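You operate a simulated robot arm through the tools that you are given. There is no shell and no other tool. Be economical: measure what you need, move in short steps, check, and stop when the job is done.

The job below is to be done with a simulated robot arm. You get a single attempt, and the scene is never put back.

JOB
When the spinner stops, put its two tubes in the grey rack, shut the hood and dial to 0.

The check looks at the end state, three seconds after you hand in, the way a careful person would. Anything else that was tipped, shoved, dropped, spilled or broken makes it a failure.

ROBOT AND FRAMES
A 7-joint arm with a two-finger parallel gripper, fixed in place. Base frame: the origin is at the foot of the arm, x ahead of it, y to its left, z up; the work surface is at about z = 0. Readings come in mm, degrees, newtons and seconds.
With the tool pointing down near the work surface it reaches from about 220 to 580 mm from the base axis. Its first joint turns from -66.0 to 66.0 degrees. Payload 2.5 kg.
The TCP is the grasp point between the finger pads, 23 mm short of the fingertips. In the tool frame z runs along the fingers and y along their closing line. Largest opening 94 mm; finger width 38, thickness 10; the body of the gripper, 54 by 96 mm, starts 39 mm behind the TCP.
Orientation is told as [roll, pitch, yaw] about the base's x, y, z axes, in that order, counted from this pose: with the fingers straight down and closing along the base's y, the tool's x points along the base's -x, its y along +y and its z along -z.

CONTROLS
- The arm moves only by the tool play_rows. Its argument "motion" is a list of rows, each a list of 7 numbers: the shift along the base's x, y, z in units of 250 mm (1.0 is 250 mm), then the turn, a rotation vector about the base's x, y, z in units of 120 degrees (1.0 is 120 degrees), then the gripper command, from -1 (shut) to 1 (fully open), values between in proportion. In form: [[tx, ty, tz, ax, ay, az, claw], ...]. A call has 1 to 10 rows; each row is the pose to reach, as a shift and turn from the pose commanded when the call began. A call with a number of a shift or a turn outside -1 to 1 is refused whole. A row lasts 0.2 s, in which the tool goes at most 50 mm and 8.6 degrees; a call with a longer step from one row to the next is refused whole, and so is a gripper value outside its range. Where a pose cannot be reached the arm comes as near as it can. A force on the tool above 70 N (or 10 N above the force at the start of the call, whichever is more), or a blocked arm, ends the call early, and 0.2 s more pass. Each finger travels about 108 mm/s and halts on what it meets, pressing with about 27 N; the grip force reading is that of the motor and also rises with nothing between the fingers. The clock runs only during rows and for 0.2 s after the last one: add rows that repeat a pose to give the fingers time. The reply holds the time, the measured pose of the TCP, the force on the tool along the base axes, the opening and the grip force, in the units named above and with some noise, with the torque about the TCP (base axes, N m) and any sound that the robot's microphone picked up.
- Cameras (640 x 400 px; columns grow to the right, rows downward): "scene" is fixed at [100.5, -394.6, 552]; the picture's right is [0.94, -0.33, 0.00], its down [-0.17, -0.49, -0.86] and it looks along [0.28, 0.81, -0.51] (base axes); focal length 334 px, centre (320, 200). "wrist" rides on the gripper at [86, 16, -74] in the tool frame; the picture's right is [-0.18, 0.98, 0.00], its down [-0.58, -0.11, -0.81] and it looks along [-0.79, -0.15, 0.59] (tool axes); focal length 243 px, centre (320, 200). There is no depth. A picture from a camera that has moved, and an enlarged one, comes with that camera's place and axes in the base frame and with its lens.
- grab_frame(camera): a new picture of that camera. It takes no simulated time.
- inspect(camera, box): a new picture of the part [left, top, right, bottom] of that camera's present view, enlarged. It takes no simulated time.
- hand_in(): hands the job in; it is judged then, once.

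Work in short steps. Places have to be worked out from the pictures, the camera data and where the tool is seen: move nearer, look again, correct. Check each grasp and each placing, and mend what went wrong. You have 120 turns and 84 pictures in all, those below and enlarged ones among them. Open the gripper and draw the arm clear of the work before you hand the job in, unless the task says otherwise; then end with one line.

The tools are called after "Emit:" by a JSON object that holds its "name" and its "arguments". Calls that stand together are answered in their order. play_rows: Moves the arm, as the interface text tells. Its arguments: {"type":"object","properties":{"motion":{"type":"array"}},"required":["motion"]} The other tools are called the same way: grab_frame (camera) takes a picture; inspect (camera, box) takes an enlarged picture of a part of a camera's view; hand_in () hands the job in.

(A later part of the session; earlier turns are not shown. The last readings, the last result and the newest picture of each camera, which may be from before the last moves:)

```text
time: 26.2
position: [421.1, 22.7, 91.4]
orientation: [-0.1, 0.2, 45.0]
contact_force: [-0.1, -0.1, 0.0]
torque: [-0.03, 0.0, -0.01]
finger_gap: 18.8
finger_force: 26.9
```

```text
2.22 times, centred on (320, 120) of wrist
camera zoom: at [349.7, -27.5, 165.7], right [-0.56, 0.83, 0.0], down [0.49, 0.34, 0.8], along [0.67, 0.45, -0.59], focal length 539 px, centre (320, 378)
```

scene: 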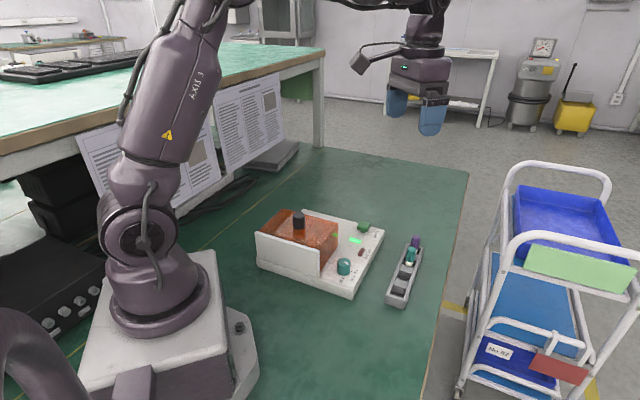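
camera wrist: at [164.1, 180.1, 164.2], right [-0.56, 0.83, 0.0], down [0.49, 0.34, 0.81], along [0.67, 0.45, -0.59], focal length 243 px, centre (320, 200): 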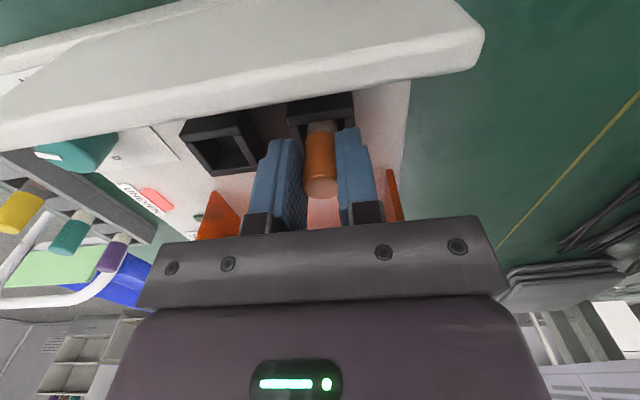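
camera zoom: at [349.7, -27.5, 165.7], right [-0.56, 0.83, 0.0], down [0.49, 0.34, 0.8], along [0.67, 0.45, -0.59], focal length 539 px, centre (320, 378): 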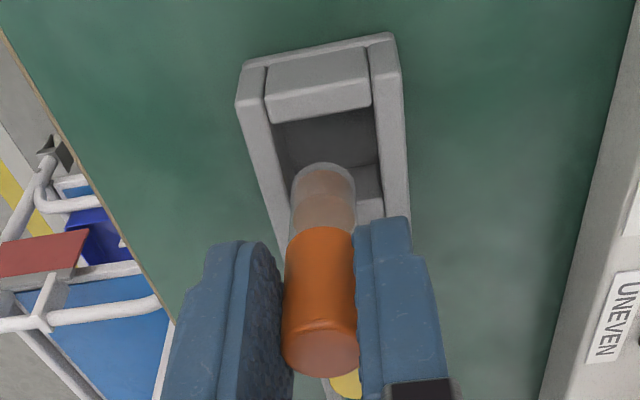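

Well aligned; I lower it slowly.

Emit:
{"name": "play_rows", "arguments": {"motion": [[0, 0, -0.03, 0, 0, 0, -1], [0, 0, -0.06, 0, 0, 0, -1], [0, 0, -0.08, 0, 0, 0, -1], [0, 0, -0.096, 0, 0, 0, -1], [0, 0, -0.098, 0, 0, 0, -1]]}}

Emit:
{"name": "inspect", "arguments": {"camera": "scene", "box": [370, 230, 450, 320]}}

Emit:
{"name": "inspect", "arguments": {"camera": "wrist", "box": [240, 30, 400, 210]}}

```text
time: 27.4
position: [423.1, 22.8, 67.2]
orientation: [-0.2, 0.0, 44.9]
contact_force: [-0.3, -3.2, 23.6]
torque: [0.12, -0.16, -0.02]
finger_gap: 19.0
finger_force: 26.4
```

```text
4.44 times, centred on (410, 275) of scene
camera zoom: at [100.4, -394.6, 552.0], right [0.94, -0.33, 0.0], down [-0.17, -0.49, -0.86], along [0.28, 0.81, -0.51], focal length 1483 px, centre (-80, -133)
```

zoom: 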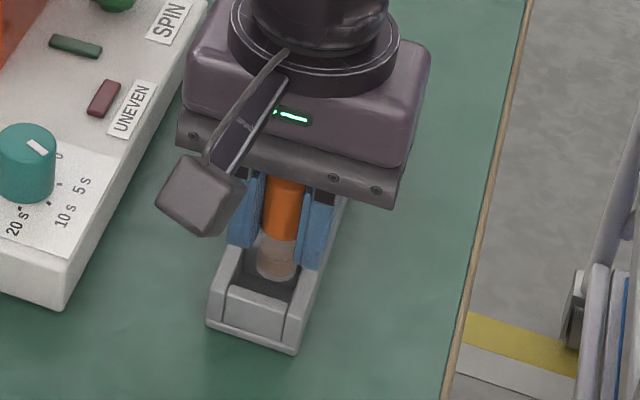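

```text
2.22 times, centred on (320, 120) of wrist
camera zoom: at [350.1, -26.6, 141.3], right [-0.56, 0.83, 0.0], down [0.49, 0.34, 0.81], along [0.67, 0.45, -0.59], focal length 539 px, centre (320, 378)
```

zoom: 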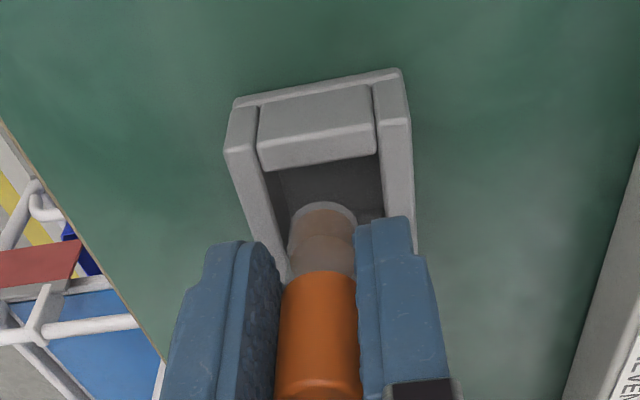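

The force came with the tube apparently slid up in the grip; its bottom may be resting on something around z≈28. I look closer before releasing.

Emit:
{"name": "inspect", "arguments": {"camera": "wrist", "box": [290, 70, 370, 130]}}

Emit:
{"name": "inspect", "arguments": {"camera": "scene", "box": [390, 270, 430, 310]}}

```text
6.67 times, centred on (330, 100) of wrist
camera zoom: at [350.1, -26.6, 141.3], right [-0.56, 0.83, 0.0], down [0.49, 0.34, 0.81], along [0.67, 0.45, -0.59], focal length 1618 px, centre (253, 867)
```

zoom: 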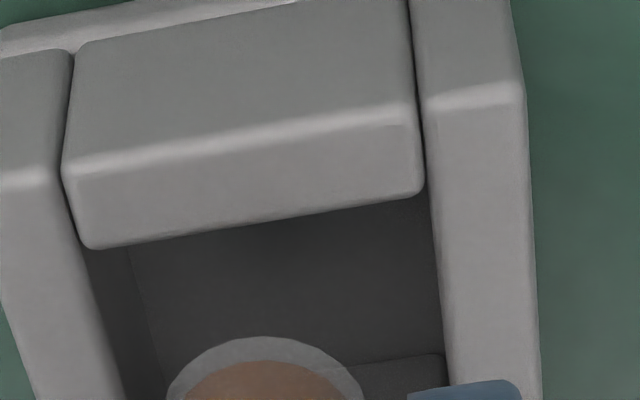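

```text
10.00 times, centred on (410, 290) of scene
camera zoom: at [100.4, -394.6, 552.0], right [0.94, -0.33, 0.0], down [-0.17, -0.49, -0.86], along [0.28, 0.81, -0.51], focal length 3336 px, centre (-580, -700)
```

zoom: 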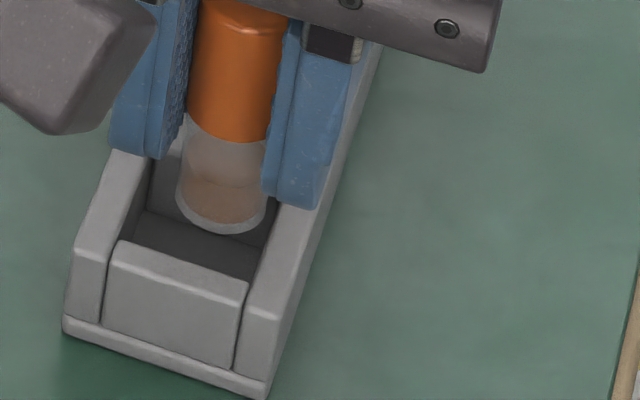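

The tube's bottom is at z≈33, seemingly caught on block edge/rail: it sits about 4 mm too far in +x, and has slid up about 15 mm in the grip. I raise it, shift 4.5 mm in -x and look.

Emit:
{"name": "play_rows", "arguments": {"motion": [[0, 0, 0.03, 0, 0, 0, -1], [0, 0, 0.06, 0, 0, 0, -1], [-0.018, 0, 0.06, 0, 0, 0, -1], [-0.018, 0, 0.06, 0, 0, 0, -1]]}}

Emit:
{"name": "inspect", "arguments": {"camera": "wrist", "box": [260, 50, 380, 180]}}

Emit:
{"name": "inspect", "arguments": {"camera": "scene", "box": [380, 250, 440, 310]}}

```text
time: 28.4
position: [418.7, 24.3, 81.5]
orientation: [-0.1, 0.2, 45.0]
contact_force: [-0.3, 0.0, -0.5]
torque: [0.01, 0.02, -0.03]
finger_gap: 18.8
finger_force: 27.1
```

```text
3.08 times, centred on (320, 115) of wrist
camera zoom: at [345.9, -25.4, 155.2], right [-0.56, 0.83, 0.0], down [0.49, 0.34, 0.8], along [0.67, 0.45, -0.59], focal length 746 px, centre (320, 462)
```

zoom: 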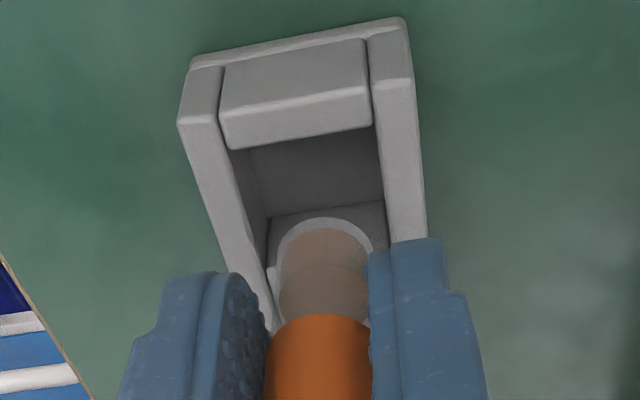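

```text
6.67 times, centred on (410, 280) of scene
camera zoom: at [100.5, -394.6, 552.0], right [0.94, -0.33, 0.0], down [-0.17, -0.49, -0.86], along [0.28, 0.81, -0.51], focal length 2224 px, centre (-280, -333)
```

zoom: 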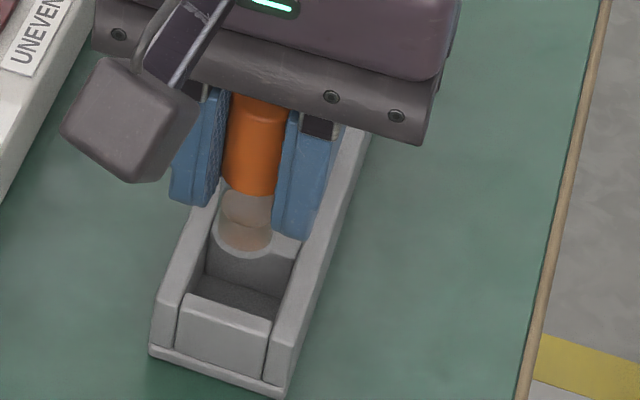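

Now the tube is centred over slot B in both views. I lower to TCP z≈61, watching for force.

Emit:
{"name": "play_rows", "arguments": {"motion": [[0, 0, -0.03, 0, 0, 0, -1], [0, 0, -0.05, 0, 0, 0, -1], [0, 0, -0.066, 0, 0, 0, -1], [0, 0, -0.082, 0, 0, 0, -1], [0, 0, -0.082, 0, 0, 0, -1]]}}

Emit:
{"name": "inspect", "arguments": {"camera": "wrist", "box": [260, 50, 380, 180]}}

Emit:
{"name": "inspect", "arguments": {"camera": "scene", "box": [380, 250, 440, 310]}}

```text
time: 29.6
position: [417.3, 24.9, 61.0]
orientation: [-0.1, 0.0, 45.0]
contact_force: [-0.6, 0.5, 0.8]
torque: [0.03, -0.01, -0.03]
finger_gap: 19.0
finger_force: 27.2
```

```text
3.08 times, centred on (320, 115) of wrist
camera zoom: at [345.8, -25.2, 134.9], right [-0.56, 0.83, 0.0], down [0.49, 0.34, 0.81], along [0.67, 0.45, -0.59], focal length 746 px, centre (320, 462)
```

zoom: 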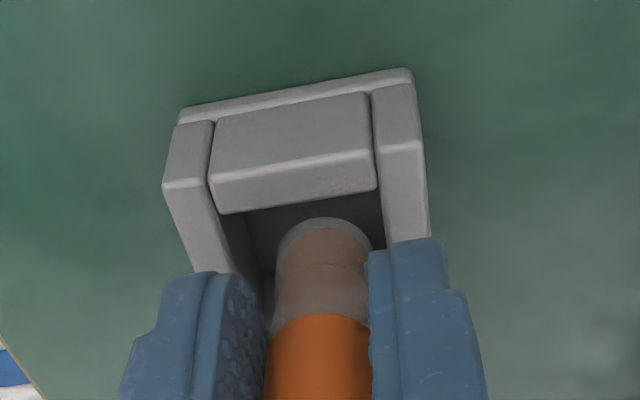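

```text
6.67 times, centred on (410, 280) of scene
camera zoom: at [100.5, -394.6, 552.0], right [0.94, -0.33, 0.0], down [-0.17, -0.49, -0.86], along [0.28, 0.81, -0.51], focal length 2224 px, centre (-280, -333)
```

zoom: 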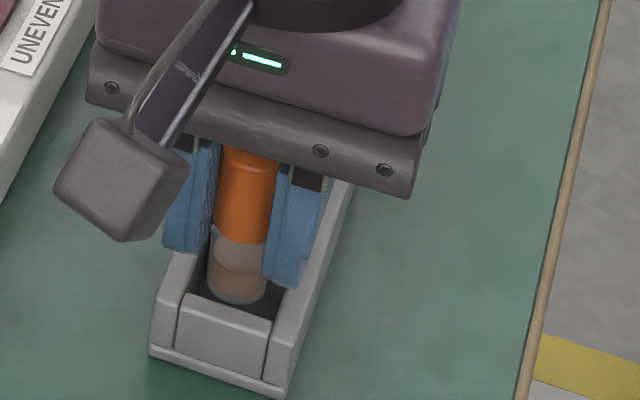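

It's inside the slot with no contact. I go 2 mm lower, then open slightly so the tube slides down between the fingers.

Emit:
{"name": "play_rows", "arguments": {"motion": [[0, 0, -0.008, 0, 0, 0, -1], [0, 0, -0.008, 0, 0, 0, -0.55], [0, 0, -0.008, 0, 0, 0, -0.53], [0, 0, -0.008, 0, 0, 0, -0.53]]}}

Emit:
{"name": "inspect", "arguments": {"camera": "scene", "box": [380, 250, 440, 310]}}

Emit:
{"name": "inspect", "arguments": {"camera": "wrist", "box": [260, 50, 380, 210]}}

```text
time: 30.6
position: [417.3, 24.5, 59.5]
orientation: [-0.1, 0.1, 45.0]
contact_force: [-0.2, -0.6, 0.1]
torque: [-0.02, -0.01, 0.03]
finger_gap: 22.3
finger_force: 0.1
```

```text
6.67 times, centred on (410, 280) of scene
camera zoom: at [100.5, -394.6, 552.0], right [0.94, -0.33, 0.0], down [-0.17, -0.49, -0.86], along [0.28, 0.81, -0.51], focal length 2224 px, centre (-280, -333)
```

zoom: 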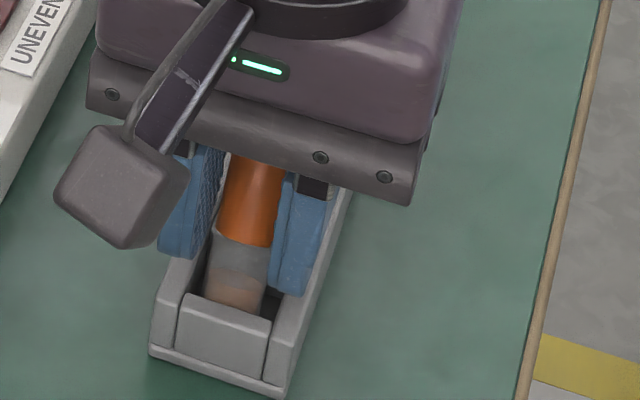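

```text
2.50 times, centred on (320, 130) of wrist
camera zoom: at [345.8, -25.8, 132.9], right [-0.56, 0.83, 0.0], down [0.49, 0.34, 0.81], along [0.67, 0.45, -0.59], focal length 606 px, centre (320, 375)
```

zoom: 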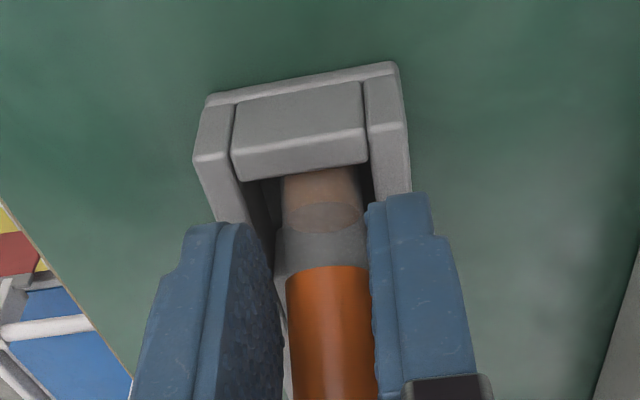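

The tube dropped but leans a bit along the rack. I rise 14 mm with the fingers loosely around it and see whether it settles.

Emit:
{"name": "play_rows", "arguments": {"motion": [[0, 0, 0, 0, 0, 0, -0.48], [0, 0, 0.02, 0, 0, 0, -0.48], [0, 0, 0.04, 0, 0, 0, -0.48], [0, 0, 0.056, 0, 0, 0, -0.48], [0, 0, 0.056, 0, 0, 0, -0.48]]}}

Emit:
{"name": "inspect", "arguments": {"camera": "scene", "box": [380, 250, 440, 310]}}

Emit:
{"name": "inspect", "arguments": {"camera": "wrist", "box": [260, 50, 380, 210]}}

```text
time: 31.9
position: [416.9, 22.7, 72.8]
orientation: [-0.1, 0.1, 44.9]
contact_force: [0.4, -0.1, -0.4]
torque: [-0.03, 0.01, 0.01]
finger_gap: 24.5
finger_force: 0.1
```

```text
6.67 times, centred on (410, 280) of scene
camera zoom: at [100.5, -394.6, 552.0], right [0.94, -0.33, 0.0], down [-0.17, -0.49, -0.86], along [0.28, 0.81, -0.51], focal length 2224 px, centre (-280, -333)
```

zoom: 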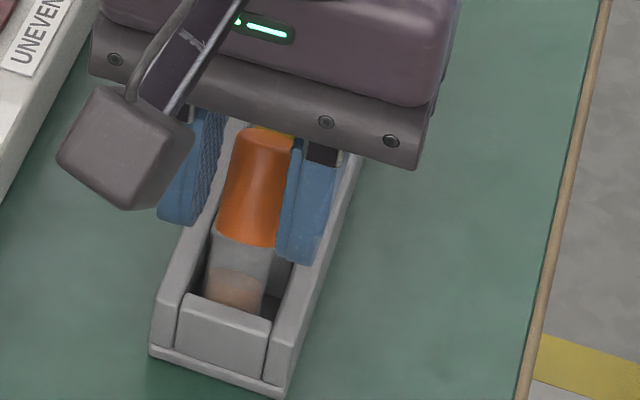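

```text
2.50 times, centred on (320, 130) of wrist
camera zoom: at [345.2, -26.1, 146.7], right [-0.56, 0.83, 0.0], down [0.49, 0.34, 0.81], along [0.67, 0.45, -0.59], focal length 606 px, centre (320, 375)
```

zoom: 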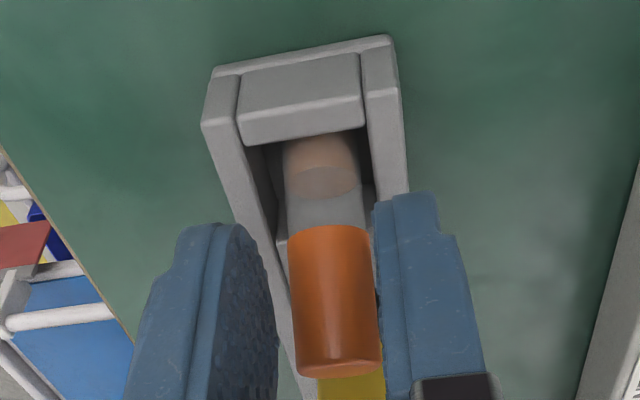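

The orange tube leans ~15° toward the yellow one. I move the loose fingers over its cap, grip it, lift it clear, so I can turn it upright and set it again.

Emit:
{"name": "play_rows", "arguments": {"motion": [[0.016, 0.02, 0, 0, 0, 0, -0.48], [0.016, 0.02, -0.012, 0, 0, 0, -0.48], [0.016, 0.02, -0.012, 0, 0, 0, -0.8], [0.016, 0.02, -0.012, 0, 0, 0, -1], [0.016, 0.02, -0.012, 0, 0, 0, -1], [0.016, 0.02, 0.03, 0, 0, 0, -1], [0.016, 0.02, 0.08, 0, 0, 0, -1], [0.016, 0.02, 0.13, 0, 0, 0, -1]]}}

Emit:
{"name": "inspect", "arguments": {"camera": "scene", "box": [370, 230, 450, 310]}}

Emit:
{"name": "inspect", "arguments": {"camera": "wrist", "box": [240, 50, 400, 210]}}

```text
time: 33.6
position: [419.2, 29.2, 105.3]
orientation: [-0.1, 0.2, 44.9]
contact_force: [0.4, -0.1, -0.2]
torque: [-0.02, 0.01, -0.03]
finger_gap: 18.5
finger_force: 27.1
```

```text
5.00 times, centred on (410, 270) of scene
camera zoom: at [100.5, -394.6, 552.0], right [0.94, -0.33, 0.0], down [-0.17, -0.49, -0.86], along [0.28, 0.81, -0.51], focal length 1668 px, centre (-130, -150)
```

zoom: 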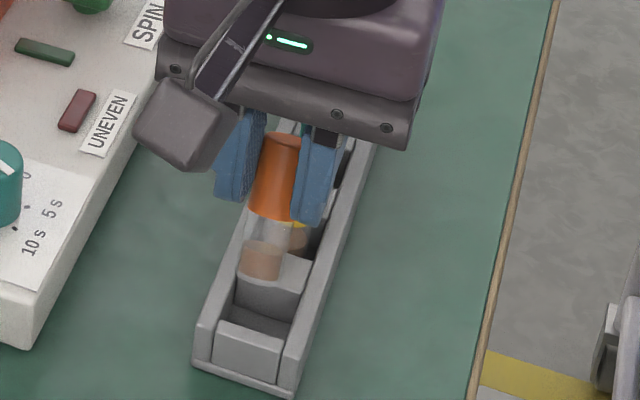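

```text
2.50 times, centred on (320, 130) of wrist
camera zoom: at [348.9, -20.4, 178.4], right [-0.56, 0.83, 0.0], down [0.49, 0.34, 0.8], along [0.67, 0.45, -0.59], focal length 606 px, centre (320, 375)
```

zoom: 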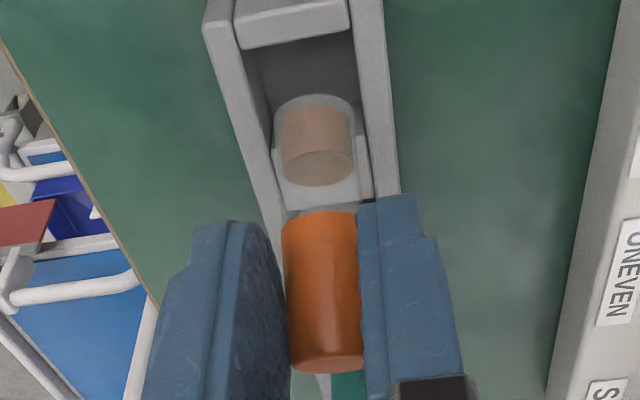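

Lean is about 8°, the cap is held near its top. I turn the tool 8° about the rack's cross axis to bring the tube upright, and raise slightly.

Emit:
{"name": "play_rows", "arguments": {"motion": [[0, 0, 0.02, 0.024, -0.0235, 0, -1], [0, 0, 0.04, 0.0473, -0.0467, 0, -1], [0, 0, 0.04, 0.0473, -0.0467, 0, -1]]}}

Emit:
{"name": "inspect", "arguments": {"camera": "scene", "box": [370, 230, 450, 310]}}

Emit:
{"name": "inspect", "arguments": {"camera": "wrist", "box": [240, 50, 400, 210]}}

```text
time: 34.5
position: [421.3, 28.8, 115.4]
orientation: [-0.2, -7.9, 44.9]
contact_force: [-0.5, -0.9, -0.6]
torque: [0.02, 0.01, 0.04]
finger_gap: 18.6
finger_force: 26.7
```

```text
5.00 times, centred on (410, 270) of scene
camera zoom: at [100.5, -394.6, 552.0], right [0.94, -0.33, 0.0], down [-0.17, -0.49, -0.86], along [0.28, 0.81, -0.51], focal length 1668 px, centre (-130, -150)
```

zoom: 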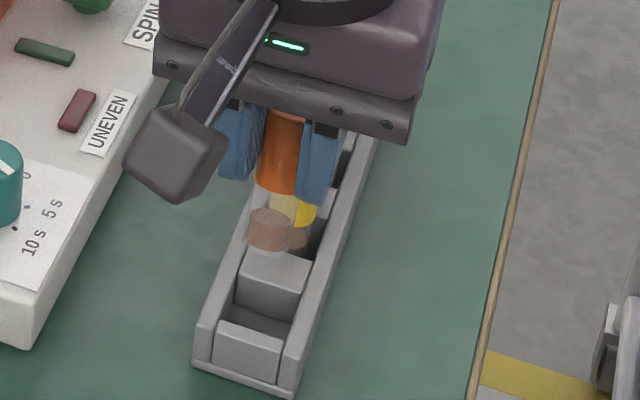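

```text
2.50 times, centred on (320, 130) of wrist
camera zoom: at [342.2, -27.5, 176.4], right [-0.57, 0.82, 0.02], down [0.41, 0.25, 0.88], along [0.72, 0.51, -0.48], focal length 606 px, centre (320, 375)
```

zoom: 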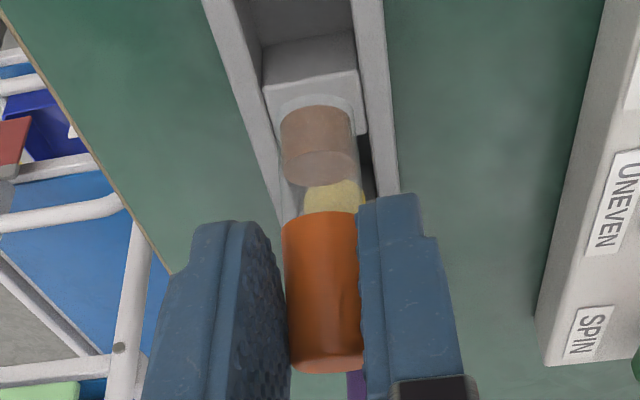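

The tube is now vertical, its bottom at about (422, 30) and z≈57. I shift it over slot B and lower it to just above the rails for a look.

Emit:
{"name": "play_rows", "arguments": {"motion": [[-0.015, -0.027, 0, 0, 0, 0, -1], [-0.015, -0.027, -0.04, 0, 0, 0, -1], [-0.015, -0.027, -0.076, 0, 0, 0, -1], [-0.015, -0.027, -0.076, 0, 0, 0, -1]]}}

Emit:
{"name": "inspect", "arguments": {"camera": "scene", "box": [380, 250, 440, 310]}}

Emit:
{"name": "inspect", "arguments": {"camera": "wrist", "box": [250, 30, 390, 190]}}

```text
time: 35.5
position: [417.9, 21.9, 95.9]
orientation: [0.0, -7.8, 45.0]
contact_force: [0.1, -0.9, -0.5]
torque: [0.02, 0.02, 0.02]
finger_gap: 18.8
finger_force: 26.6
```

```text
6.67 times, centred on (410, 280) of scene
camera zoom: at [100.5, -394.6, 552.0], right [0.94, -0.33, 0.0], down [-0.17, -0.49, -0.86], along [0.28, 0.81, -0.51], focal length 2224 px, centre (-280, -333)
```

zoom: 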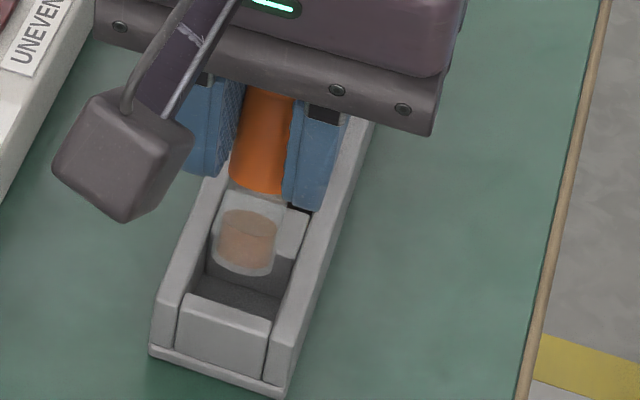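

```text
2.50 times, centred on (320, 110) of wrist
camera zoom: at [339.1, -35.0, 156.7], right [-0.57, 0.82, 0.02], down [0.41, 0.25, 0.88], along [0.72, 0.51, -0.48], focal length 606 px, centre (320, 425)
```

zoom: 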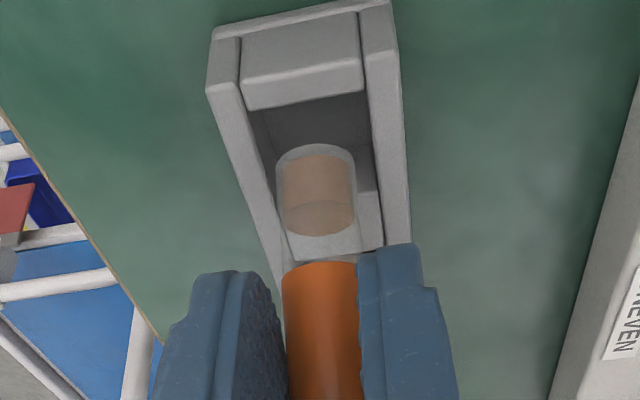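

Both views put the tube over the middle of the slot. I lower it slowly to about z≈71.

Emit:
{"name": "play_rows", "arguments": {"motion": [[0, 0, -0.03, 0, 0, 0, -1], [0, 0, -0.055, 0, 0, 0, -1], [0, 0, -0.075, 0, 0, 0, -1], [0, 0, -0.09, 0, 0, 0, -1], [0, 0, -0.098, 0, 0, 0, -1]]}}

Emit:
{"name": "inspect", "arguments": {"camera": "scene", "box": [380, 250, 440, 310]}}

```text
time: 36.6
position: [417.1, 21.6, 72.2]
orientation: [-0.1, -7.9, 44.9]
contact_force: [0.0, 0.2, -0.7]
torque: [0.0, 0.05, 0.01]
finger_gap: 18.4
finger_force: 26.3
```

```text
6.67 times, centred on (410, 280) of scene
camera zoom: at [100.5, -394.6, 552.0], right [0.94, -0.33, 0.0], down [-0.17, -0.49, -0.86], along [0.28, 0.81, -0.51], focal length 2224 px, centre (-280, -333)
```

zoom: 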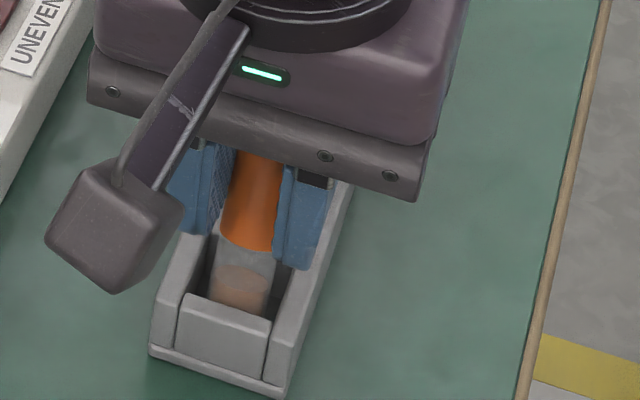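

Inside the slot, no contact yet. I continue in 1.5 mm steps.

Emit:
{"name": "play_rows", "arguments": {"motion": [[0, 0, -0.006, 0, 0, 0, -1], [0, 0, -0.012, 0, 0, 0, -1], [0, 0, -0.018, 0, 0, 0, -1], [0, 0, -0.018, 0, 0, 0, -1]]}}

```text
time: 37.6
position: [418.3, 20.1, 68.2]
orientation: [-0.2, -8.0, 45.1]
contact_force: [-4.2, -0.5, 23.1]
torque: [0.23, 0.15, 0.08]
finger_gap: 18.9
finger_force: 26.9
```

Contact at z≈68 as expected for the floor. I relax 1 mm, open slightly and look.

Emit:
{"name": "play_rows", "arguments": {"motion": [[0, 0, 0.006, 0, 0, 0, -1], [0, 0, 0.006, 0, 0, 0, -0.55], [0, 0, 0.006, 0, 0, 0, -0.5], [0, 0, 0.006, 0, 0, 0, -0.5]]}}

Emit:
{"name": "inspect", "arguments": {"camera": "scene", "box": [380, 250, 440, 310]}}

Emit:
{"name": "inspect", "arguments": {"camera": "wrist", "box": [250, 30, 390, 190]}}

```text
time: 38.6
position: [417.9, 20.3, 69.0]
orientation: [0.1, -7.7, 45.0]
contact_force: [0.3, -0.7, -0.4]
torque: [0.02, -0.01, 0.02]
finger_gap: 23.5
finger_force: 0.1
```

```text
6.67 times, centred on (410, 280) of scene
camera zoom: at [100.5, -394.6, 552.0], right [0.94, -0.33, 0.0], down [-0.17, -0.49, -0.86], along [0.28, 0.81, -0.51], focal length 2224 px, centre (-280, -333)
```

zoom: 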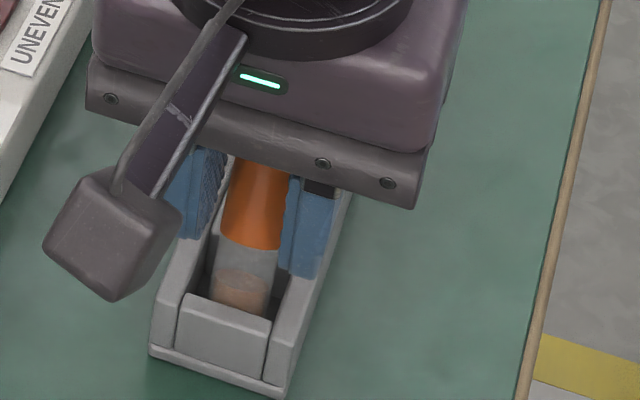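

```text
2.50 times, centred on (320, 110) of wrist
camera zoom: at [338.7, -35.4, 130.3], right [-0.57, 0.82, 0.02], down [0.41, 0.25, 0.88], along [0.72, 0.51, -0.48], focal length 606 px, centre (320, 425)
```

zoom: 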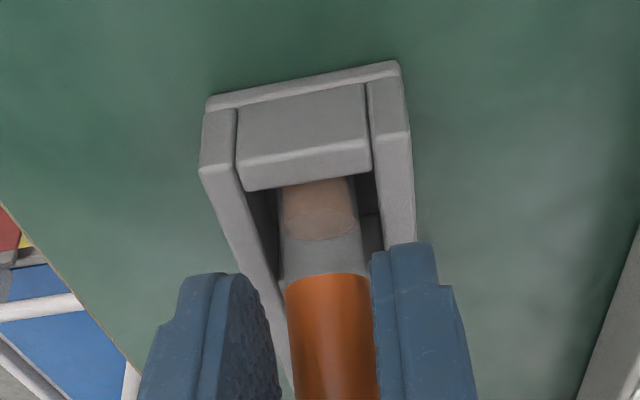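

I rise clear and check how it stands.

Emit:
{"name": "play_rows", "arguments": {"motion": [[0, 0, 0, 0, 0, 0, -0.42], [0, 0, 0.06, 0, 0, 0, -0.42], [0, 0, 0.16, 0, 0, 0, -0.42], [0, 0, 0.3, -0.024, 0.0235, 0, -0.3], [0, 0, 0.42, -0.0473, 0.0467, 0, -0.1]]}}

Emit:
{"name": "inspect", "arguments": {"camera": "scene", "box": [370, 230, 450, 310]}}

Emit:
{"name": "grab_frame", "arguments": {"camera": "wrist"}}

```text
time: 39.9
position: [418.7, 22.2, 172.9]
orientation: [-0.1, 0.2, 44.8]
contact_force: [-0.8, -0.2, -0.3]
torque: [0.01, 0.01, 0.06]
finger_gap: 42.5
finger_force: 0.1
```

```text
5.00 times, centred on (410, 270) of scene
camera zoom: at [100.5, -394.6, 552.0], right [0.94, -0.33, 0.0], down [-0.17, -0.49, -0.86], along [0.28, 0.81, -0.51], focal length 1668 px, centre (-130, -150)
```

zoom: 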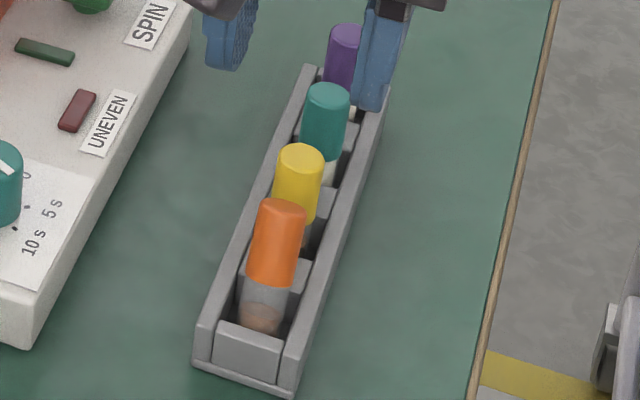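

```text
16 pictures are left
camera wrist: at [346.0, -27.6, 247.1], right [-0.56, 0.83, 0.0], down [0.49, 0.34, 0.8], along [0.66, 0.45, -0.59], focal length 243 px, centre (320, 200)
```

wrist: 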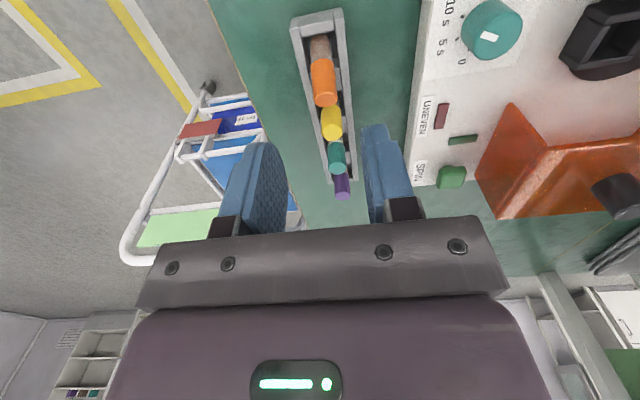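

Orange seems to lean slightly. I take one tight enlargement from each camera.

Emit:
{"name": "inspect", "arguments": {"camera": "scene", "box": [388, 252, 432, 302]}}

Emit:
{"name": "inspect", "arguments": {"camera": "wrist", "box": [280, 0, 370, 120]}}

```text
8.00 times, centred on (410, 277) of scene
camera zoom: at [100.5, -394.6, 552.0], right [0.94, -0.33, 0.0], down [-0.17, -0.49, -0.86], along [0.28, 0.81, -0.51], focal length 2669 px, centre (-400, -416)
```

zoom: 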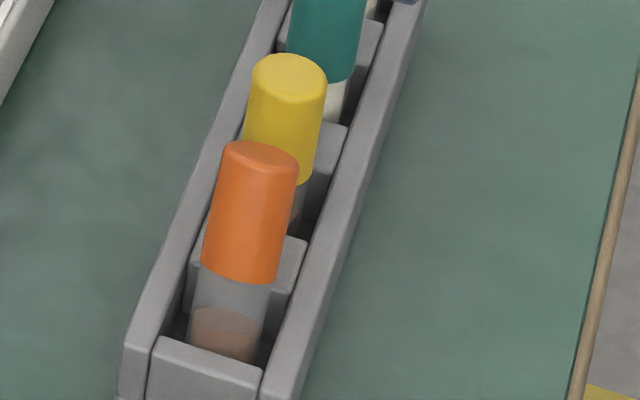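

```text
3.33 times, centred on (325, 60) of wrist
camera zoom: at [346.0, -27.6, 247.1], right [-0.56, 0.83, 0.0], down [0.49, 0.34, 0.8], along [0.66, 0.45, -0.59], focal length 809 px, centre (303, 667)
```

zoom: 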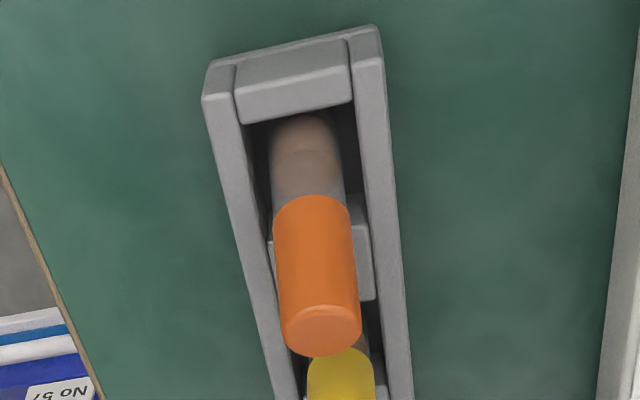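

The orange tube leans against the divider at roughly 17°. I grip its cap again and, keeping its foot in the slot, swing it upright by turning the tool while moving back along the rack.

Emit:
{"name": "play_rows", "arguments": {"motion": [[0.025, 0.035, -0.1, 0, 0, 0, -0.36], [0.025, 0.035, -0.25, 0, 0, 0, -0.36], [0.025, 0.035, -0.36, 0, 0, 0, -0.36], [0.025, 0.035, -0.41, 0, 0, 0, -0.36], [0.025, 0.035, -0.41, 0, 0, 0, -0.8], [0.025, 0.035, -0.41, 0, 0, 0, -1], [0.025, 0.035, -0.41, 0, 0, 0, -1]]}}

```text
time: 41.5
position: [425.4, 29.7, 70.4]
orientation: [0.1, 0.1, 45.0]
contact_force: [0.1, -0.3, -0.1]
torque: [0.01, 0.01, 0.01]
finger_gap: 18.6
finger_force: 27.1
```

Gripped. Now the swing: 17° and 16 mm back along the rack, in small rows.

Emit:
{"name": "play_rows", "arguments": {"motion": [[0, 0, 0.01, 0, 0, 0, -1], [-0.009, -0.009, 0.014, 0.02, -0.0198, 0, -1], [-0.018, -0.018, 0.018, 0.04, -0.0397, 0, -1], [-0.027, -0.028, 0.02, 0.06, -0.0595, 0, -1], [-0.036, -0.037, 0.022, 0.08, -0.0794, 0, -1], [-0.041, -0.042, 0.024, 0.1, -0.099, 0, -1], [-0.041, -0.042, 0.024, 0.1, -0.099, 0, -1]]}}

Emit:
{"name": "inspect", "arguments": {"camera": "scene", "box": [380, 245, 440, 305]}}

```text
time: 43.0
position: [413.5, 20.5, 77.1]
orientation: [0.1, -16.8, 44.9]
contact_force: [-0.3, 0.3, -1.0]
torque: [-0.02, 0.01, 0.02]
finger_gap: 18.8
finger_force: 26.8
```

```text
6.67 times, centred on (410, 275) of scene
camera zoom: at [100.5, -394.6, 552.0], right [0.94, -0.33, 0.0], down [-0.17, -0.49, -0.86], along [0.28, 0.81, -0.51], focal length 2224 px, centre (-280, -300)
```

zoom: 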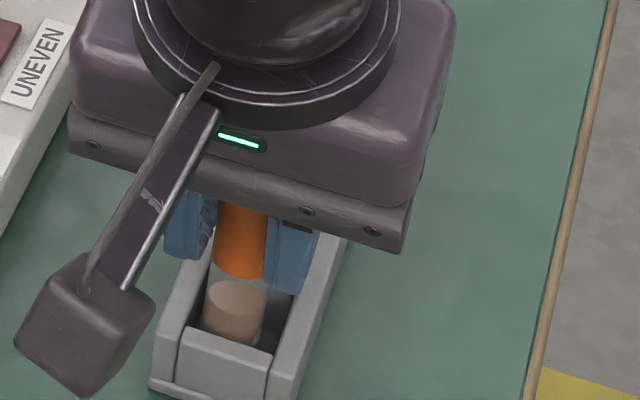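

Now it is within about 3° of vertical. I move 3 mm toward the slot centre and lower to contact.

Emit:
{"name": "play_rows", "arguments": {"motion": [[0.009, 0.009, 0, 0, 0, 0, -1], [0.009, 0.009, -0.012, 0, 0, 0, -1], [0.009, 0.009, -0.022, 0, 0, 0, -1], [0.009, 0.009, -0.03, 0, 0, 0, -1], [0.009, 0.009, -0.03, 0, 0, 0, -1]]}}

```text
time: 44.2
position: [415.7, 23.0, 69.4]
orientation: [-0.1, -16.7, 45.0]
contact_force: [-4.9, -3.2, 1.3]
torque: [-0.13, 0.14, -0.01]
finger_gap: 18.7
finger_force: 27.0
```

A sideways force of 6 N toward -v: the tube touches the divider. I go back 3 mm and lower a little more.

Emit:
{"name": "play_rows", "arguments": {"motion": [[-0.008, -0.008, 0, 0, 0, 0, -1], [-0.008, -0.008, -0.006, 0, 0, 0, -1], [-0.008, -0.008, -0.012, 0, 0, 0, -1], [-0.008, -0.008, -0.012, 0, 0, 0, -1]]}}

```text
time: 45.2
position: [414.8, 19.3, 67.8]
orientation: [-0.2, -17.0, 45.0]
contact_force: [-4.0, 0.3, 21.2]
torque: [0.23, 0.05, 0.04]
finger_gap: 18.7
finger_force: 27.3
```

Floor contact (21 N). I relax, open, rise and level the tool, then check.

Emit:
{"name": "play_rows", "arguments": {"motion": [[0, 0, 0.006, 0, 0, 0, -1], [0, 0, 0.006, 0, 0, 0, -0.5], [0, 0, 0.006, 0, 0, 0, -0.42], [0, 0, 0.006, 0, 0, 0, -0.36], [0, 0, 0.07, 0, 0, 0, -0.36], [0, 0, 0.17, 0, 0, 0, -0.36], [0, 0, 0.32, -0.05, 0.0495, 0, -0.3], [0, 0, 0.45, -0.1, 0.099, 0, -0.3]]}}

Emit:
{"name": "inspect", "arguments": {"camera": "scene", "box": [380, 235, 440, 305]}}

```text
time: 47.0
position: [414.5, 20.2, 181.9]
orientation: [-0.1, 0.2, 45.0]
contact_force: [0.2, 0.6, 0.6]
torque: [-0.01, -0.01, 0.02]
finger_gap: 32.9
finger_force: 0.1
```

```text
5.71 times, centred on (410, 270) of scene
camera zoom: at [100.5, -394.6, 552.0], right [0.94, -0.33, 0.0], down [-0.17, -0.49, -0.86], along [0.28, 0.81, -0.51], focal length 1906 px, centre (-194, -200)
```

zoom: 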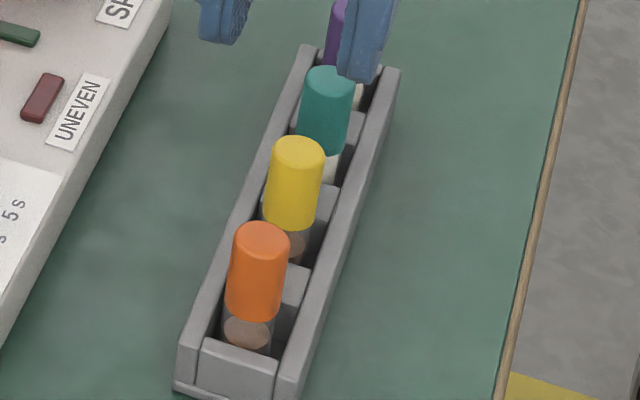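

Orange now stands upright. Next the dial, at about (331, 112, top z≈62), while the hood is still out of the way. I hover over it and look at pointer and scale.

Emit:
{"name": "play_rows", "arguments": {"motion": [[-0.1, 0.11, 0.0, 0, 0, -0.05, -0.1], [-0.2, 0.22, 0.0, 0, 0, -0.1, 0], [-0.3, 0.33, -0.02, 0, 0, -0.15, 0], [-0.334, 0.369, -0.1, 0, 0, -0.208, 0], [-0.334, 0.369, -0.1, 0, 0, -0.208, 0]]}}

Emit:
{"name": "inspect", "arguments": {"camera": "wrist", "box": [220, 0, 420, 170]}}

```text
time: 48.2
position: [330.4, 112.8, 156.2]
orientation: [0.0, 0.1, 19.8]
contact_force: [-0.6, 0.2, 0.9]
torque: [0.0, -0.02, -0.03]
finger_gap: 47.0
finger_force: 0.1
```

```text
2.35 times, centred on (320, 85) of wrist
camera zoom: at [243.3, 97.2, 229.2], right [-0.16, 0.99, 0.0], down [0.58, 0.1, 0.81], along [0.79, 0.13, -0.59], focal length 571 px, centre (320, 471)
```

zoom: 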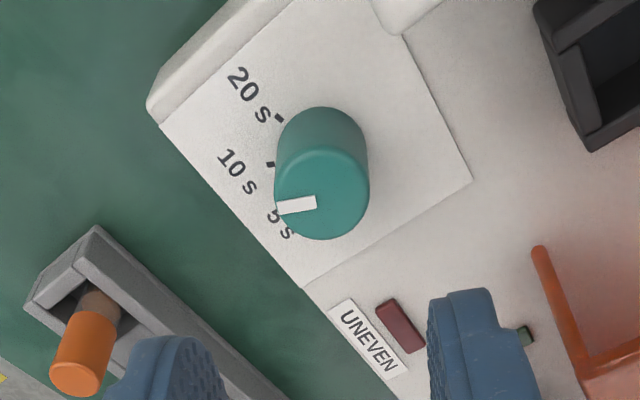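

The pointer is at the 10 s mark, "0" lies about 100° further counter-clockwise seen from above. Dial centre (330, 112). I turn the tool to yaw 0, go down to z≈62 and grip the dial.

Emit:
{"name": "play_rows", "arguments": {"motion": [[0, -0.002, 0, 0, 0, -0.06, 0], [0, -0.004, -0.05, 0, 0, -0.12, 0], [0, -0.004, -0.12, 0, 0, -0.167, 0], [0, -0.004, -0.25, 0, 0, -0.167, 0], [0, -0.004, -0.32, 0, 0, -0.167, 0], [0, -0.004, -0.374, 0, 0, -0.167, 0], [0, -0.004, -0.374, 0, 0, -0.167, -0.5], [0, -0.004, -0.374, 0, 0, -0.167, -1], [0, -0.004, -0.374, 0, 0, -0.167, -1]]}}

```text
time: 50.2
position: [330.5, 111.8, 61.3]
orientation: [-0.1, 0.1, 0.0]
contact_force: [1.8, 9.2, -1.1]
torque: [0.13, 0.45, 0.04]
finger_gap: 29.6
finger_force: 44.5
```

Gripped (29.6 mm). I turn 84° counter-clockwise about the vertical, shifting 1 mm in y to relieve the side force.

Emit:
{"name": "play_rows", "arguments": {"motion": [[0, 0.004, 0, 0, 0, 0.07, -1], [0, 0.004, 0, 0, 0, 0.14, -1], [0, 0.004, 0, 0, 0, 0.21, -1], [0, 0.004, 0, 0, 0, 0.28, -1], [0, 0.004, 0, 0, 0, 0.35, -1], [0, 0.004, 0, 0, 0, 0.42, -1], [0, 0.004, 0, 0, 0, 0.49, -1], [0, 0.004, 0, 0, 0, 0.56, -1], [0, 0.004, 0, 0, 0, 0.63, -1], [0, 0.004, 0, 0, 0, 0.7, -1]]}}

Emit:
{"name": "inspect", "arguments": {"camera": "wrist", "box": [230, 40, 410, 210]}}

```text
time: 52.5
position: [333.2, 116.4, 60.2]
orientation: [-0.7, -0.5, 84.3]
contact_force: [26.0, 18.4, -15.0]
torque: [1.14, 0.51, 0.08]
finger_gap: 29.8
finger_force: 45.3
```

```text
2.35 times, centred on (320, 125) of wrist
camera zoom: at [307.9, 30.4, 134.6], right [-0.96, 0.28, -0.01], down [0.16, 0.56, 0.81], along [0.23, 0.78, -0.58], focal length 571 px, centre (320, 376)
```

zoom: 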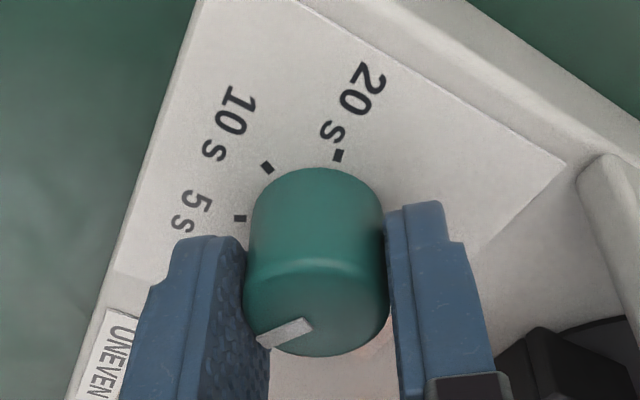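

The dial turned with the grip: pointer now near +15°, "0" at about +40°. The lateral force shows the dial centre is nearer (333, 116); I recentre and turn 22° more.

Emit:
{"name": "play_rows", "arguments": {"motion": [[0.011, 0.013, 0.004, 0, 0, 0, -1], [0.011, 0.013, 0.004, 0, 0, 0.06, -1], [0.011, 0.013, 0.004, 0, 0, 0.12, -1], [0.011, 0.013, 0.004, 0, 0, 0.185, -1], [0.011, 0.013, 0.004, 0, 0, 0.185, -1]]}}

```text
time: 53.6
position: [330.5, 114.1, 61.3]
orientation: [0.1, 0.3, 106.2]
contact_force: [-6.7, 0.2, 20.2]
torque: [0.04, 0.01, -0.68]
finger_gap: 29.9
finger_force: 44.6
```

A torque of -0.7 N m appeared, perhaps the end stop. I release, rise and look.

Emit:
{"name": "play_rows", "arguments": {"motion": [[0, 0, 0, 0, 0, 0, -0.5], [0, 0, 0, 0, 0, 0, -0.1], [0, 0, 0.12, 0, 0, 0, -0.1], [0, 0, 0.3, 0, 0, -0.05, -0.1], [0, 0, 0.44, 0, 0, -0.11, -0.1]]}}

Emit:
{"name": "inspect", "arguments": {"camera": "wrist", "box": [240, 0, 400, 150]}}

```text
time: 54.9
position: [333.9, 116.3, 172.3]
orientation: [0.0, 0.2, 92.8]
contact_force: [0.2, -0.2, 0.8]
torque: [-0.01, 0.0, 0.03]
finger_gap: 42.2
finger_force: 0.0
```

```text
2.67 times, centred on (320, 75) of wrist
camera zoom: at [321.5, 28.3, 246.8], right [-0.99, 0.13, 0.0], down [0.08, 0.59, 0.81], along [0.11, 0.8, -0.59], focal length 647 px, centre (320, 533)
```

zoom: 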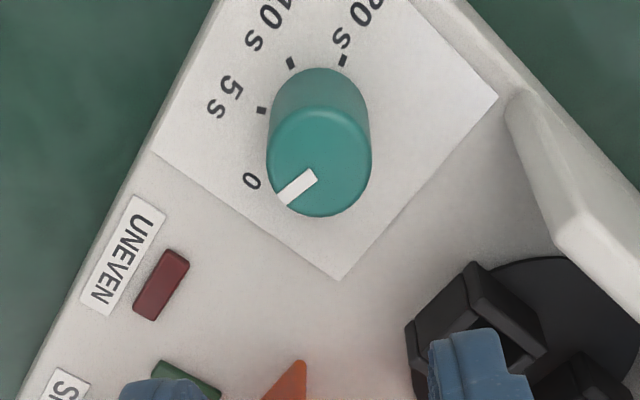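

Pointer reads ≈36°, "0" ≈ 42°, so it is at or just short of 0. I regrip and turn a few degrees more, reading the torque to see whether the stop is there.

Emit:
{"name": "play_rows", "arguments": {"motion": [[-0.008, -0.01, -0.15, 0, 0, 0, -0.1], [-0.008, -0.01, -0.3, 0, 0, 0, -0.1], [-0.008, -0.01, -0.4, 0, 0, 0, -0.1], [-0.008, -0.01, -0.443, 0, 0, 0, -0.1], [-0.008, -0.01, -0.443, 0, 0, 0, -0.6], [-0.008, -0.01, -0.443, 0, 0, 0, -1], [-0.008, -0.01, -0.443, 0, 0, 0, -1]]}}

Emit:
{"name": "play_rows", "arguments": {"motion": [[0, 0, 0, 0, 0, 0.017, -1], [0, 0, 0, 0, 0, 0.034, -1], [0, 0, 0, 0, 0, 0.034, -1]]}}

```text
time: 56.5
position: [333.8, 112.6, 61.9]
orientation: [-0.4, 0.1, 92.8]
contact_force: [14.7, 0.8, -3.8]
torque: [-0.08, 0.22, -0.01]
finger_gap: 29.6
finger_force: 44.8
```

```text
time: 57.2
position: [334.0, 112.7, 62.9]
orientation: [-0.3, 0.1, 96.9]
contact_force: [20.5, -1.9, -1.9]
torque: [0.81, 0.14, -0.03]
finger_gap: 29.7
finger_force: 45.2
```

No torque yet, so there was still play. I turn another 4°.

Emit:
{"name": "play_rows", "arguments": {"motion": [[0.006, 0, 0, 0, 0, 0.017, -1], [0.006, 0, 0, 0, 0, 0.03, -1], [0.006, 0, 0, 0, 0, 0.03, -1]]}}

```text
time: 58.0
position: [333.3, 113.2, 62.1]
orientation: [-0.2, 0.2, 100.7]
contact_force: [9.0, -6.1, 22.8]
torque: [-0.48, 0.14, -0.25]
finger_gap: 29.5
finger_force: 45.2
```

Torque begins to rise (-0.25). I release, rise and compare pointer with the "0".

Emit:
{"name": "play_rows", "arguments": {"motion": [[0, 0, 0, 0, 0, 0, -0.5], [0, 0, 0, 0, 0, 0, -0.1], [0, 0, 0.12, 0, 0, 0, -0.1], [0, 0, 0.3, 0, 0, -0.05, -0.1], [0, 0, 0.44, 0, 0, -0.11, -0.1]]}}

Emit:
{"name": "inspect", "arguments": {"camera": "wrist", "box": [260, 0, 370, 100]}}

```text
time: 59.2
position: [329.4, 111.3, 171.7]
orientation: [0.0, 0.0, 87.3]
contact_force: [0.3, -0.3, 1.3]
torque: [0.03, 0.02, 0.01]
finger_gap: 42.1
finger_force: 0.0
```

```text
4.00 times, centred on (315, 50) of wrist
camera zoom: at [310.8, 26.0, 244.7], right [-0.97, 0.23, 0.0], down [0.14, 0.58, 0.81], along [0.19, 0.78, -0.59], focal length 970 px, centre (340, 800)
```

zoom: 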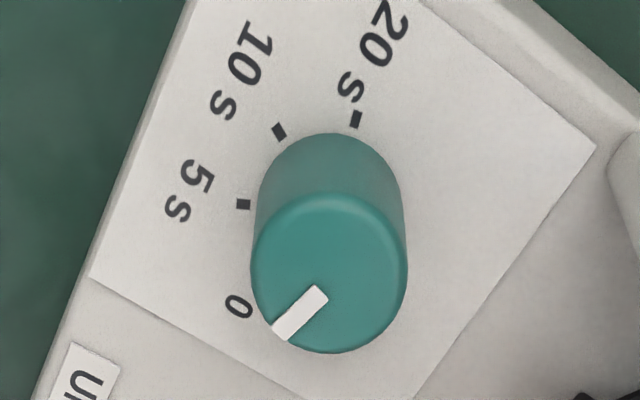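

A precise ray calculation puts the marks at -120°, -71°, -21° (so 0 at +30°), the "0" label at 28.6° and the pointer at 28.7°: the dial is on 0. Now the hood: I go above its knob at about (337, 288) with yaw 45.

Emit:
{"name": "play_rows", "arguments": {"motion": [[0, 0.05, 0.08, 0, 0, -0.06, 0.2], [0.006, 0.2, 0.08, 0, 0, -0.12, 0.2], [0.012, 0.35, 0.08, 0, 0, -0.18, 0.2], [0.018, 0.5, 0.08, 0, 0, -0.24, 0.2], [0.024, 0.63, 0.08, 0, 0, -0.3, 0.2], [0.03, 0.705, 0.06, 0, 0, -0.353, 0.2], [0.03, 0.705, 0.02, 0, 0, -0.353, 0.2]]}}

Emit:
{"name": "grab_frame", "arguments": {"camera": "wrist"}}

```text
time: 60.9
position: [341.4, 290.1, 174.8]
orientation: [0.0, 0.1, 45.0]
contact_force: [0.2, 0.6, -1.6]
torque: [0.01, 0.0, 0.02]
finger_gap: 56.5
finger_force: 0.1
```

```text
7 pictures are left
camera wrist: at [269.2, 240.0, 249.0], right [-0.56, 0.83, 0.0], down [0.49, 0.34, 0.81], along [0.67, 0.45, -0.59], focal length 243 px, centre (320, 200)
```

wrist: 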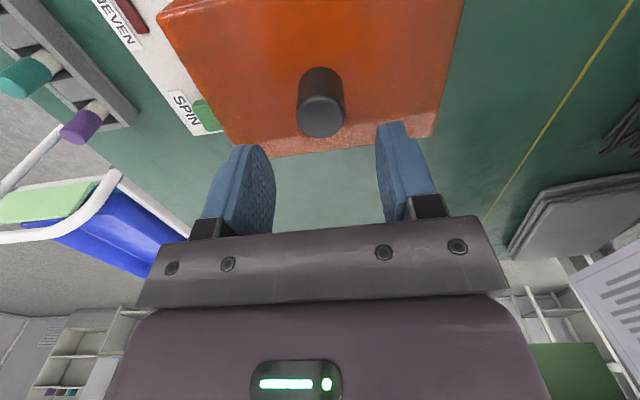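

Knob at (336.5, 286). I correct, descend to z≈129 and grip it.

Emit:
{"name": "play_rows", "arguments": {"motion": [[-0.019, -0.016, -0.06, 0, 0, 0, 0.2], [-0.019, -0.016, -0.13, 0, 0, 0, 0.2], [-0.019, -0.016, -0.182, 0, 0, 0, 0.2], [-0.019, -0.016, -0.182, 0, 0, 0, -0.4], [-0.019, -0.016, -0.182, 0, 0, 0, -1], [-0.019, -0.016, -0.182, 0, 0, 0, -1]]}}

```text
time: 62.2
position: [336.6, 285.6, 131.6]
orientation: [-0.2, 0.1, 44.9]
contact_force: [4.5, -4.9, -1.6]
torque: [0.65, 0.19, 0.03]
finger_gap: 27.5
finger_force: 44.9
```

Gripped. I slide it back along -v, most of the way first.

Emit:
{"name": "play_rows", "arguments": {"motion": [[-0.03, -0.029, 0, 0, 0, 0, -1], [-0.06, -0.058, 0, 0, 0, 0, -1], [-0.09, -0.087, 0, 0, 0, 0, -1], [-0.12, -0.115, 0, 0, 0, 0, -1], [-0.15, -0.144, 0, 0, 0, 0, -1], [-0.18, -0.173, 0, 0, 0, 0, -1], [-0.21, -0.201, 0, 0, 0, 0, -1], [-0.24, -0.23, 0, 0, 0, 0, -1]]}}

```text
time: 64.0
position: [276.2, 226.8, 130.7]
orientation: [-0.3, 0.4, 45.1]
contact_force: [12.5, -11.7, -7.8]
torque: [-0.55, 1.26, 0.19]
finger_gap: 27.4
finger_force: 45.0
```

There's a cross force along +u, so I allow 1.5 mm that way and push the last 20 mm gently until it meets the wall.

Emit:
{"name": "play_rows", "arguments": {"motion": [[-0.008, -0.016, 0, 0, 0, 0, -1], [-0.024, -0.032, 0, 0, 0, 0, -1], [-0.04, -0.048, 0, 0, 0, 0, -1], [-0.05, -0.058, 0, 0, 0, 0, -1], [-0.054, -0.062, 0, 0, 0, 0, -1]]}}

Emit:
{"name": "inspect", "arguments": {"camera": "scene", "box": [240, 190, 440, 310]}}

```text
time: 65.2
position: [261.1, 211.4, 131.0]
orientation: [-0.1, 0.2, 45.0]
contact_force: [9.0, -10.4, -0.4]
torque: [-0.2, 0.88, -0.08]
finger_gap: 27.4
finger_force: 45.0
```

```text
3.20 times, centred on (340, 250) of scene
camera zoom: at [100.5, -394.6, 552.0], right [0.94, -0.33, 0.0], down [-0.17, -0.49, -0.86], along [0.28, 0.81, -0.51], focal length 1068 px, centre (256, 40)
```

zoom: 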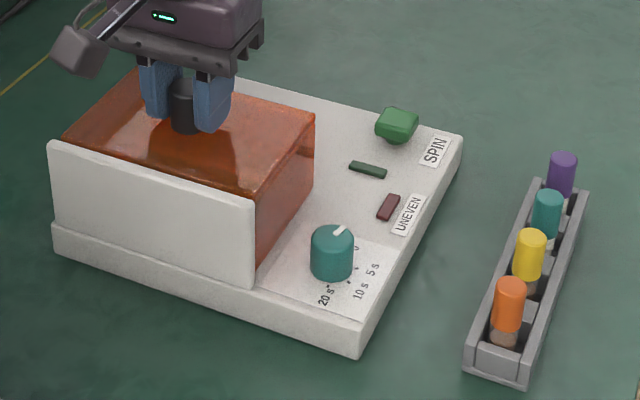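

It looks shut or nearly; no stop force yet, so I push on by small steps until the wall resists.

Emit:
{"name": "play_rows", "arguments": {"motion": [[-0.004, -0.005, 0, 0, 0, 0, -1], [-0.009, -0.01, 0, 0, 0, 0, -1], [-0.014, -0.015, 0, 0, 0, 0, -1], [-0.014, -0.015, 0, 0, 0, 0, -1]]}}

```text
time: 66.2
position: [260.3, 211.0, 131.9]
orientation: [-0.1, -0.4, 45.2]
contact_force: [31.6, 7.5, -22.0]
torque: [0.43, 0.28, 0.04]
finger_gap: 27.3
finger_force: 45.3
```

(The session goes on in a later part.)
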